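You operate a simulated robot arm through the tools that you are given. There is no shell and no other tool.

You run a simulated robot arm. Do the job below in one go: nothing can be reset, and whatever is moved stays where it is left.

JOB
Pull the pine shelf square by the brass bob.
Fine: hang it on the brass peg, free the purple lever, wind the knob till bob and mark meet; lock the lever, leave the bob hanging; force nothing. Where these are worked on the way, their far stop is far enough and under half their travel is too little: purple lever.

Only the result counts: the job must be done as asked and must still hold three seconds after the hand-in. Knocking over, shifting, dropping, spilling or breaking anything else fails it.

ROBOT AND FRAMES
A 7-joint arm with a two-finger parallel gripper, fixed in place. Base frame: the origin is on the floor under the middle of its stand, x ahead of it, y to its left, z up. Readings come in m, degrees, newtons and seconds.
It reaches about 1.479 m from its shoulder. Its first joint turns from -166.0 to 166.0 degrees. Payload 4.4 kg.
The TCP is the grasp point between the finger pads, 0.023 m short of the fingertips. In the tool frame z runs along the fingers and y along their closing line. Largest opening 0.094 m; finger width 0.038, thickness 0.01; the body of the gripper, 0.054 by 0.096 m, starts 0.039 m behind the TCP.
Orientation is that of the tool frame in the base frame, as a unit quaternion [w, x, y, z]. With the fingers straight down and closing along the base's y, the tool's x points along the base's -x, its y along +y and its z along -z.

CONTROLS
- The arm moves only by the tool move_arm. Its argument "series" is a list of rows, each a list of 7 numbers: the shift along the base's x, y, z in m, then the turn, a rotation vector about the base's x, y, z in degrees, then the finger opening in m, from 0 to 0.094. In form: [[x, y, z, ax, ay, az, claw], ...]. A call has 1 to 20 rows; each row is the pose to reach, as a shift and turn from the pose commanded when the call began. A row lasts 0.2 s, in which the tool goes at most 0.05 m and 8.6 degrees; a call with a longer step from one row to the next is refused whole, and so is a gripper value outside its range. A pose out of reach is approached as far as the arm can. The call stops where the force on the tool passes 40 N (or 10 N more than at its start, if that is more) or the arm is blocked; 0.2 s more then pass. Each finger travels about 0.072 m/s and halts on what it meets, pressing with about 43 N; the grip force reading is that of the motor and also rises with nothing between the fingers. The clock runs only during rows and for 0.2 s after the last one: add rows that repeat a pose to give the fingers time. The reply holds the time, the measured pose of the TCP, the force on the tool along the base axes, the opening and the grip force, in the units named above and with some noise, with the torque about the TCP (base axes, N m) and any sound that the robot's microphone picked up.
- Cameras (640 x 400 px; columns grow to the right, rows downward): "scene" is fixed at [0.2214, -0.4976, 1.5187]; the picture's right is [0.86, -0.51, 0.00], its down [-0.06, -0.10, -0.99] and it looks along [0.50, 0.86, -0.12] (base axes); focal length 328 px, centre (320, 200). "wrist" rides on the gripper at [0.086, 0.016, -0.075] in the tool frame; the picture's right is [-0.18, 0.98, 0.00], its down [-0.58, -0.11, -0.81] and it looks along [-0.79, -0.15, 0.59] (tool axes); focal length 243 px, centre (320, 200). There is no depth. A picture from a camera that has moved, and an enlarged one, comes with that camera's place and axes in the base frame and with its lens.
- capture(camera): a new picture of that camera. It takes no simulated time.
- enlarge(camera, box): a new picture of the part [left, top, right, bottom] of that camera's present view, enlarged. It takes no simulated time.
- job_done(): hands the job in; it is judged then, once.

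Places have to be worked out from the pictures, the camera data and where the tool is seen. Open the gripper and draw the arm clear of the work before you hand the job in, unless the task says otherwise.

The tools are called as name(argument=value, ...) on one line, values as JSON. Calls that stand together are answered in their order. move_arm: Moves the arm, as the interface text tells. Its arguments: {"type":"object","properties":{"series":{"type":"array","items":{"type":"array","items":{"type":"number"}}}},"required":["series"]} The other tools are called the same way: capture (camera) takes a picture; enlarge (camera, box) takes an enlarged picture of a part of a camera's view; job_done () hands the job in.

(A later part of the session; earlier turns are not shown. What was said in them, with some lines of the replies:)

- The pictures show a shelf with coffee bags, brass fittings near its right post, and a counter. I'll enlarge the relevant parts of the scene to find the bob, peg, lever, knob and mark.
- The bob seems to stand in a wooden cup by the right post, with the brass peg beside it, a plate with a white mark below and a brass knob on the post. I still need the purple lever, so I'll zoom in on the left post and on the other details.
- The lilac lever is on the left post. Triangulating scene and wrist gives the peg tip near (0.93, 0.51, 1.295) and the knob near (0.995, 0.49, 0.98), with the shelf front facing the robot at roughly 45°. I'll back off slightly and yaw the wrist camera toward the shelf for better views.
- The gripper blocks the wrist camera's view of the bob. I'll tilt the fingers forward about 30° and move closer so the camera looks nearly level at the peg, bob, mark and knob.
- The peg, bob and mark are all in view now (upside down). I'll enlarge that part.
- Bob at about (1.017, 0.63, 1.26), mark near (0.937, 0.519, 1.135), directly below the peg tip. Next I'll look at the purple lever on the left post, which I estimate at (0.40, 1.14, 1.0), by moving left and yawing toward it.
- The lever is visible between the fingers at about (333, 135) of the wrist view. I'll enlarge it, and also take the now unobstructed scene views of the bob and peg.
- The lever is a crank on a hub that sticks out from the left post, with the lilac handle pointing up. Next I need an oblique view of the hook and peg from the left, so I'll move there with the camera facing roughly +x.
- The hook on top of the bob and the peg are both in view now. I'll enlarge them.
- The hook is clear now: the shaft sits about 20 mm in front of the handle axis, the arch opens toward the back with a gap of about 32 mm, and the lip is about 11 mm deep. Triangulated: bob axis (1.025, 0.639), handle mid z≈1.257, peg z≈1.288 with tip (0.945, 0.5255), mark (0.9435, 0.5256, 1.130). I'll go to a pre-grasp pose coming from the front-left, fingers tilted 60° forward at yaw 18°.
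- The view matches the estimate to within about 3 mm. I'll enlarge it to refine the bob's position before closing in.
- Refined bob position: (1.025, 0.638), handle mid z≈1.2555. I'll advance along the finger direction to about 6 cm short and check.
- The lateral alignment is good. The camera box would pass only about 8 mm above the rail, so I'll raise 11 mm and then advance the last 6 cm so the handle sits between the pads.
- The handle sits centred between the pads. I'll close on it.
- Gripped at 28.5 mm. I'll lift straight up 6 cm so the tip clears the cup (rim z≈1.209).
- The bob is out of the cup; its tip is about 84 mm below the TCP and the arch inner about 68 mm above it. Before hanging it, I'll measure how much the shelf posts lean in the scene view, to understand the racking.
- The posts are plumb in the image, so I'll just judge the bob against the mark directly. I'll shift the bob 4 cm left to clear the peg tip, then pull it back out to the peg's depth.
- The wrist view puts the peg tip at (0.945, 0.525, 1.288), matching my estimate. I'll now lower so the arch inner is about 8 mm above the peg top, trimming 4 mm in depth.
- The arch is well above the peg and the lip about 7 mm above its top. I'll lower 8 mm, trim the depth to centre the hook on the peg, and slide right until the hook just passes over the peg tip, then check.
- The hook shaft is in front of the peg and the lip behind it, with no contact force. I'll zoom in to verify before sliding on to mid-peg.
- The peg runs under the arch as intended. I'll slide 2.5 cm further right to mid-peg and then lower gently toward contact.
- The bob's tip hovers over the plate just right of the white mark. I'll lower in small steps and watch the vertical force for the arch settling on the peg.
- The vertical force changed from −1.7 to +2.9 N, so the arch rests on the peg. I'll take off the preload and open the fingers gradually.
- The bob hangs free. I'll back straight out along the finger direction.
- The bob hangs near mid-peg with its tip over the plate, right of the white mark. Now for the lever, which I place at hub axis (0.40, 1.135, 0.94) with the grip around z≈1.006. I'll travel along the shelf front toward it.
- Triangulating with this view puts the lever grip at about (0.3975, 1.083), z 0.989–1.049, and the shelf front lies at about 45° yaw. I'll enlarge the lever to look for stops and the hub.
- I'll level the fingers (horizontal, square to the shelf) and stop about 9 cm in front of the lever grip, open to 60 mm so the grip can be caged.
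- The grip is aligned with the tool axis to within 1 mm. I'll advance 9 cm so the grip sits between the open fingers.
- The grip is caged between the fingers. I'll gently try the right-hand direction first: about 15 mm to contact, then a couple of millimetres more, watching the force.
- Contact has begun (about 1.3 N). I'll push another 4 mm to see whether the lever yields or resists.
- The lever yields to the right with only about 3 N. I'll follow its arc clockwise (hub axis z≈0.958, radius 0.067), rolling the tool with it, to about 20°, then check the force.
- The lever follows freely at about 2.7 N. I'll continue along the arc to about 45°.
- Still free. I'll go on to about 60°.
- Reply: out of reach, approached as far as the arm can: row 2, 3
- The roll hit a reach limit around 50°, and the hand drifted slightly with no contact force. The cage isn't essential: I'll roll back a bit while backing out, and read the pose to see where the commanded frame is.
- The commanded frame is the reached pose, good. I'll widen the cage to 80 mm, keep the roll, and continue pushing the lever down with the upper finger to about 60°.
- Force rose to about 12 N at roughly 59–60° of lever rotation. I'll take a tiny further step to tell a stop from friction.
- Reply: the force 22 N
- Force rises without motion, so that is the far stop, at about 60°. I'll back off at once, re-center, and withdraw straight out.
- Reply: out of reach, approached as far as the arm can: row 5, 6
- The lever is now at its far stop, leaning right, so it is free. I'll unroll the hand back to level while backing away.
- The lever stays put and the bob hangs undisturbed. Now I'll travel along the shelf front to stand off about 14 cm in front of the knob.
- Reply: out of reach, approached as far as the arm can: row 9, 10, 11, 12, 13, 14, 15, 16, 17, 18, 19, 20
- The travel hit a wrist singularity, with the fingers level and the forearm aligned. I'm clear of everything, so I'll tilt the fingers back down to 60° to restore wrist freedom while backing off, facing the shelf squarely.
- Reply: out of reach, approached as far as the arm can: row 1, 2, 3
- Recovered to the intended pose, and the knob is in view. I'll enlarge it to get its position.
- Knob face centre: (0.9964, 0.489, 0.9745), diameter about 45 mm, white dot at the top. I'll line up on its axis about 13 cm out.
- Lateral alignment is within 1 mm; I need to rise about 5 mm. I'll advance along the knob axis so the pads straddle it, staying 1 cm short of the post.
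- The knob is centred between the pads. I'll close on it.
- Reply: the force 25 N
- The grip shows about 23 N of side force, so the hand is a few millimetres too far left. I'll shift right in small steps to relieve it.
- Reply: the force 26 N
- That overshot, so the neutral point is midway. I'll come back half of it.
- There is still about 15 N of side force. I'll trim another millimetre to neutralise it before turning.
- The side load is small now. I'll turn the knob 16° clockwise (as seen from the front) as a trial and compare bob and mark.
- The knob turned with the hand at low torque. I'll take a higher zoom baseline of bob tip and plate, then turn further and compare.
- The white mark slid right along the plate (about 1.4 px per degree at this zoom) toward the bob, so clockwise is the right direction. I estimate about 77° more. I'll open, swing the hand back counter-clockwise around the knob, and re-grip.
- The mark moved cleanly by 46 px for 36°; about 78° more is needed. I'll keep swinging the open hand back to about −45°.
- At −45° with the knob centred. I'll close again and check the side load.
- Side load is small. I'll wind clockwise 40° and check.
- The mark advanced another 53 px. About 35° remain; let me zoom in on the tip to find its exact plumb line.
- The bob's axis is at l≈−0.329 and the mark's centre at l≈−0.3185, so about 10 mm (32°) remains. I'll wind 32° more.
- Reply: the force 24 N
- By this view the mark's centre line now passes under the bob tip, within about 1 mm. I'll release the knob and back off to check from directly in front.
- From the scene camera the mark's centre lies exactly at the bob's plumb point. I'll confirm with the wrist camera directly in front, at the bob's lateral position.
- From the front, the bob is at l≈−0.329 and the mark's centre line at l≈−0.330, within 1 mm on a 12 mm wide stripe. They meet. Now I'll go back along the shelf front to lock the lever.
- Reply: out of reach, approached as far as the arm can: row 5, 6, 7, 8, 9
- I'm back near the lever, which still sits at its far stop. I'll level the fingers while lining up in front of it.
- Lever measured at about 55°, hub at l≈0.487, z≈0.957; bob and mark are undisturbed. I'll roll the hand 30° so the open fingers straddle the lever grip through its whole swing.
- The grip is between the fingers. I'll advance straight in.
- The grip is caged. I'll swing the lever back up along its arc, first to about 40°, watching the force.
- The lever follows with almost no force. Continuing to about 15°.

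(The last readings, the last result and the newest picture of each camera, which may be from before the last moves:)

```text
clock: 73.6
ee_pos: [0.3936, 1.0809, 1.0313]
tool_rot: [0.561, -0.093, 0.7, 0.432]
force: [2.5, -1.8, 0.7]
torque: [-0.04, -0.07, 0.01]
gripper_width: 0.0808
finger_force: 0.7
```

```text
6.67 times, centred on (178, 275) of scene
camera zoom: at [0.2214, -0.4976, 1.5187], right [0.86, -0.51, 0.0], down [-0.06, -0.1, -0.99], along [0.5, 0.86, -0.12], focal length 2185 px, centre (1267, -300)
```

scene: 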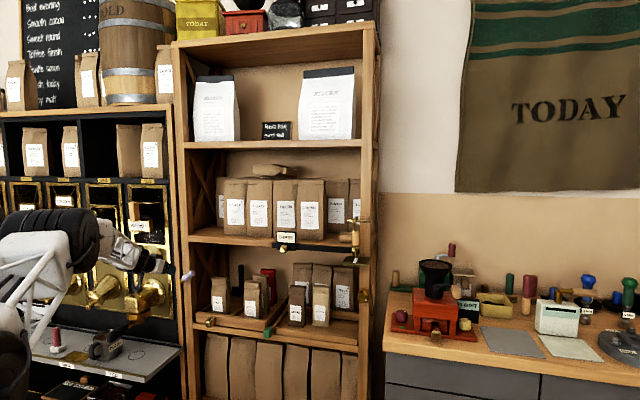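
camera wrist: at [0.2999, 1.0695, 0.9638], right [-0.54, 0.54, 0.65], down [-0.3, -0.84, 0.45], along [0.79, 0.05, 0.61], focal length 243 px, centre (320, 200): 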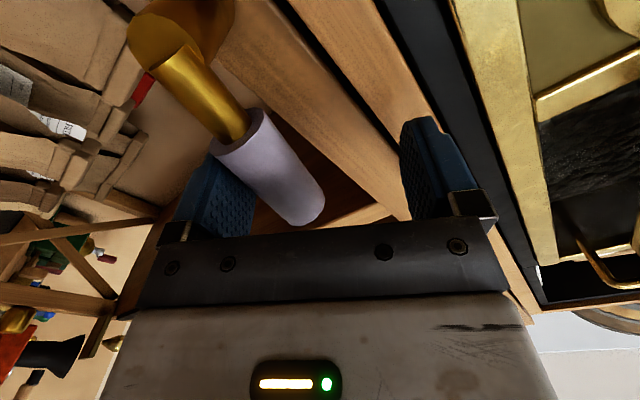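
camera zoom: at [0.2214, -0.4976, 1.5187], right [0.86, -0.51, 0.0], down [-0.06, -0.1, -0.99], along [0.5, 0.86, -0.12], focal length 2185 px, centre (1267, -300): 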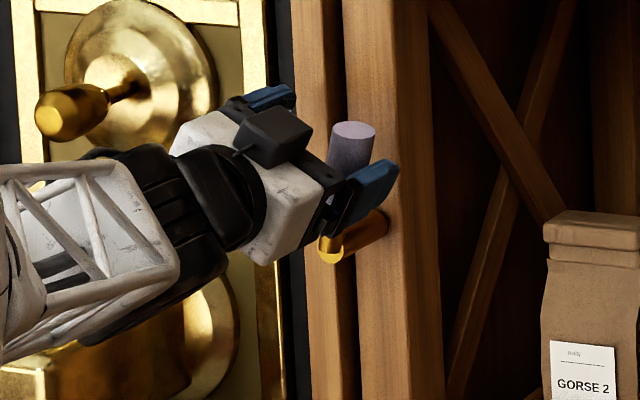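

The lever is about 13° from vertical. I'll bring it the rest of the way in small steps.

move_arm(series=[[-0.0022, 0.0022, 0.0026, 0, 0, 0, 0.08], [-0.0048, 0.0048, 0.005, 0, 0, 0, 0.08], [-0.0065, 0.0065, 0.0062, 0, 0, 0, 0.08]])

enlarge(camera="scene", box=[130, 245, 226, 305])

capture(camera="wrist")

```text
clock: 74.4
ee_pos: [0.3862, 1.0869, 1.0382]
tool_rot: [0.561, -0.092, 0.701, 0.431]
force: [1.7, -1.4, -0.8]
torque: [0.0, -0.09, 0.01]
gripper_width: 0.0808
finger_force: 0.9
```

```text
6.67 times, centred on (178, 275) of scene
camera zoom: at [0.2214, -0.4976, 1.5187], right [0.86, -0.51, 0.0], down [-0.06, -0.1, -0.99], along [0.5, 0.86, -0.12], focal length 2185 px, centre (1267, -300)
```

zoom: 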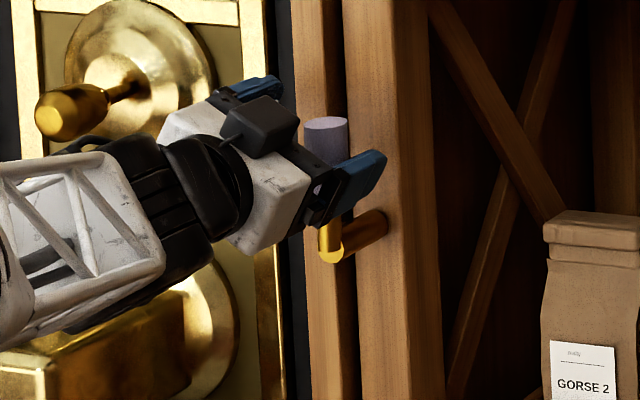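

```text
taken
camera wrist: at [0.2931, 1.0762, 0.9699], right [-0.54, 0.54, 0.65], down [-0.3, -0.84, 0.45], along [0.79, 0.05, 0.61], focal length 243 px, centre (320, 200)
```

wrist: 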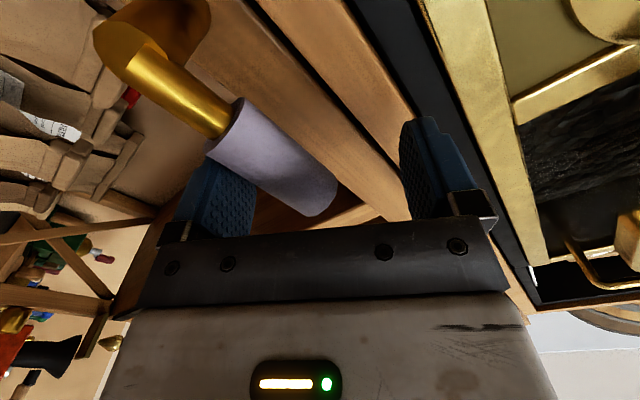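

The lever top is nearly at its original place. I'll nudge further in 1–2 mm steps to confirm it is at its lock stop.

move_arm(series=[[-0.001, 0.001, 0.0006, 0, 0, 0, 0.08], [-0.0018, 0.0018, 0.001, 0, 0, 0, 0.08]])

enlarge(camera="scene", box=[160, 250, 224, 290])

```text
clock: 75.0
ee_pos: [0.3849, 1.0879, 1.0392]
tool_rot: [0.56, -0.092, 0.701, 0.432]
force: [5.6, -7.1, 0.4]
torque: [-0.31, -0.21, -0.09]
gripper_width: 0.0831
finger_force: 3.1
```

```text
10.00 times, centred on (192, 270) of scene
camera zoom: at [0.2214, -0.4976, 1.5187], right [0.86, -0.51, 0.0], down [-0.06, -0.1, -0.99], along [0.5, 0.86, -0.12], focal length 3277 px, centre (1600, -500)
```

zoom: 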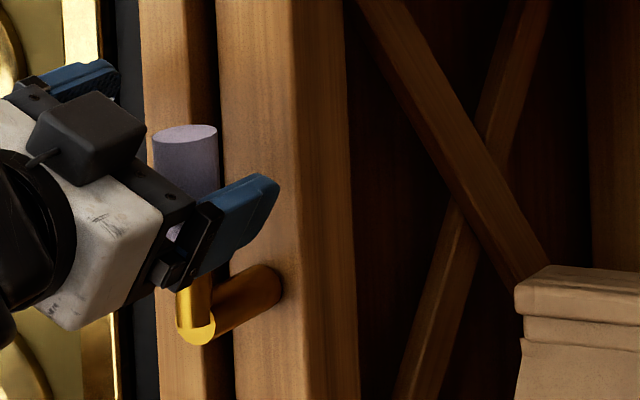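

Resistance at 9 N with the lever exactly in its original upright place: it is locked. I'll ease off the grip and withdraw straight out.

move_arm(series=[[0.003, -0.003, -0.002, 0, 0, 0, 0.08], [0.0056, -0.0056, -0.0046, 0, 0, 0, 0.08], [-0.0044, -0.0156, -0.0046, 0, 0, 0, 0.08], [-0.0184, -0.0296, -0.0046, 0, 0, 0, 0.08], [-0.0344, -0.0456, -0.0046, 0, 0, 0, 0.08], [-0.0504, -0.0616, -0.0046, 0, 0, 0, 0.08], [-0.0644, -0.0756, -0.0046, 0, 0, 0, 0.08]])

enlarge(camera="scene", box=[130, 245, 226, 305])

enlarge(camera="scene", box=[338, 245, 378, 270])

```text
clock: 76.6
ee_pos: [0.3205, 1.0146, 1.0321]
tool_rot: [0.561, -0.092, 0.701, 0.43]
force: [0.4, 0.3, 0.4]
torque: [0.03, 0.01, -0.01]
gripper_width: 0.0803
finger_force: 0.0
```

```text
6.67 times, centred on (178, 275) of scene
camera zoom: at [0.2214, -0.4976, 1.5187], right [0.86, -0.51, 0.0], down [-0.06, -0.1, -0.99], along [0.5, 0.86, -0.12], focal length 2185 px, centre (1267, -300)
```

zoom: 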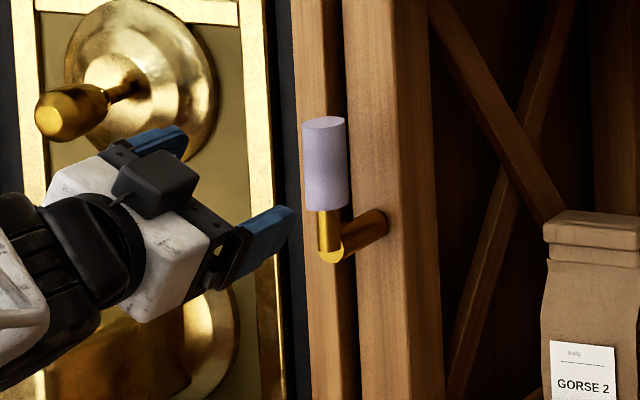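

```text
16.00 times, centred on (358, 258) of scene
camera zoom: at [0.2214, -0.4976, 1.5187], right [0.86, -0.51, 0.0], down [-0.06, -0.1, -0.99], along [0.5, 0.86, -0.12], focal length 5244 px, centre (-288, -720)
```

zoom: 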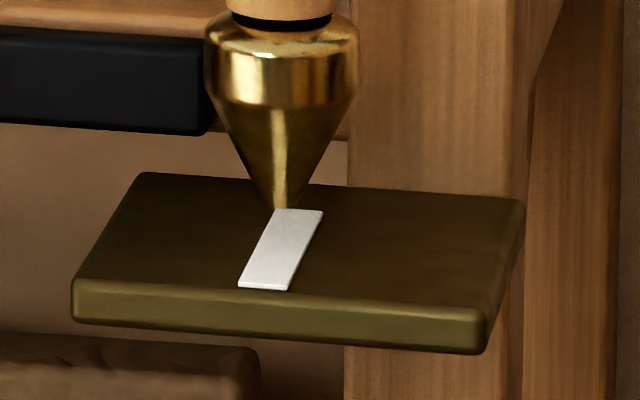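

The lever stands locked as at the start, and bob and mark still meet. I'll unroll and draw the arm well clear with the gripper open.

move_arm(series=[[-0.015, -0.015, 0.0, -5.3, -5.3, 0, 0.085], [-0.03, -0.03, 0.005, -10.6, -10.6, 0, 0.09], [-0.045, -0.045, 0.01, -15.9, -15.9, 0, 0.094], [-0.06, -0.06, 0.02, -21.2, -21.2, 0, 0.094], [-0.07, -0.08, 0.04, -21.2, -21.2, 0, 0.094], [-0.07, -0.11, 0.06, -21.2, -21.2, 0, 0.094], [-0.07, -0.14, 0.08, -21.2, -21.2, 0, 0.094]])

capture(camera="scene")

capture(camera="wrist")

```text
clock: 78.2
ee_pos: [0.2505, 0.8736, 1.1124]
tool_rot: [0.653, -0.271, 0.653, 0.271]
force: [-0.1, 0.1, 0.1]
torque: [0.0, 0.04, -0.01]
gripper_width: 0.094
finger_force: 0.1
```

```text
taken
```

scene: 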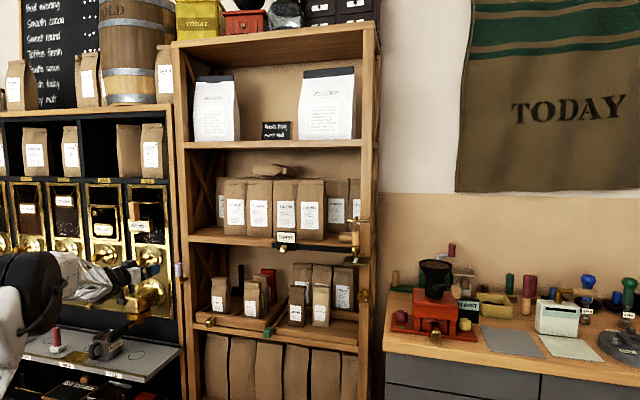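

```text
taken
camera wrist: at [0.186, 0.8333, 1.0257], right [-0.7, 0.69, 0.18], down [-0.49, -0.65, 0.58], along [0.52, 0.31, 0.79], focal length 243 px, centre (320, 200)
```

wrist: 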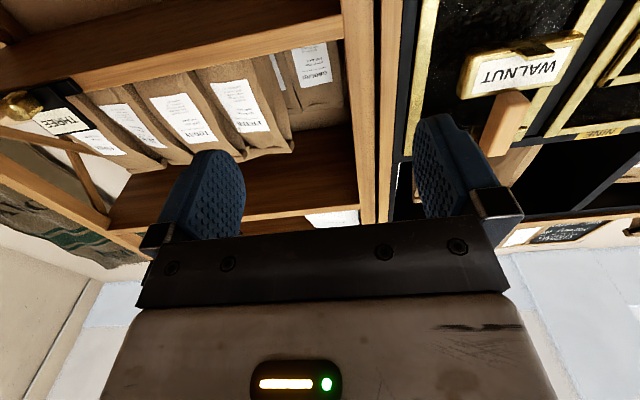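

The arm is clear and everything else looks unmoved. One last look at the bob, peg, mark and knob before handing in.

enlarge(camera="scene", box=[310, 200, 430, 310])

enlarge(camera="scene", box=[150, 230, 230, 280])

```text
3.64 times, centred on (370, 255) of scene
camera zoom: at [0.2214, -0.4976, 1.5187], right [0.86, -0.51, 0.0], down [-0.06, -0.1, -0.99], along [0.5, 0.86, -0.12], focal length 1192 px, centre (138, 0)
```

zoom: 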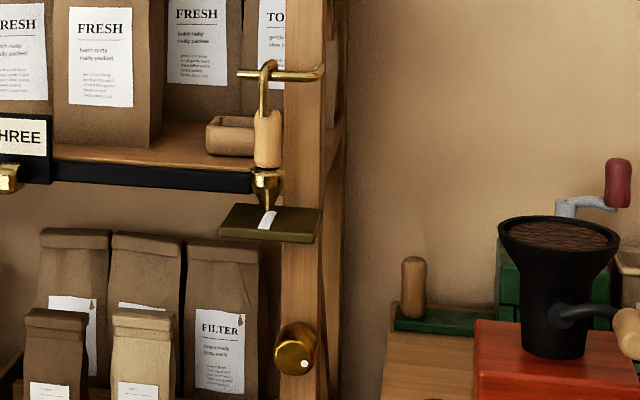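

```text
8.00 times, centred on (190, 255) of scene
camera zoom: at [0.2214, -0.4976, 1.5187], right [0.86, -0.51, 0.0], down [-0.06, -0.1, -0.99], along [0.5, 0.86, -0.12], focal length 2622 px, centre (1360, -240)
```

zoom: 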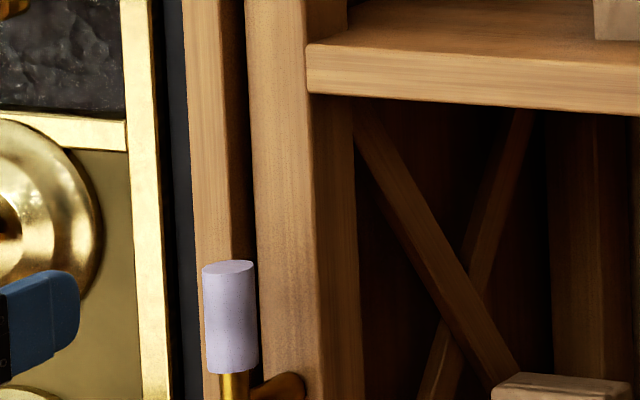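

The bob hangs still on the brass peg over the mark, the lever is locked upright as at the start, the gripper is open and the arm is clear. Handing in.

job_done()

```text
The job is handed in.
```

The shelf job is handed in. The brass bob hangs on the peg with the mark under its tip, and the purple lever is locked upright again. I haven't had the judged result back.

- **Bob:** hung near the middle of the brass peg and left there. Its tip sits about 11 mm above the plate.
- **Lever:** swung to its far stop before winding, about 55–60° to the right. It was pushed back afterwards to exactly where it started.
- **Knob:** wound clockwise about 108°. From two camera views, the mark's centre line is within 1 mm of the bob, on a stripe about 12 mm wide.
- **Forces:**
  - Testing the lever's far stop peaked at about 21 N, and I backed off at once.
  - Gripping and turning the knob showed up to about 25 N on the tool while I centred the hand.
  - No move tripped the 40 N stop.

Nothing else looks moved, knocked or dropped in the final pictures. The gripper is open and the arm is clear of the work.

I judged square only by bob and mark, as you asked; the shelf posts already looked plumb in the camera view before I wound the knob.
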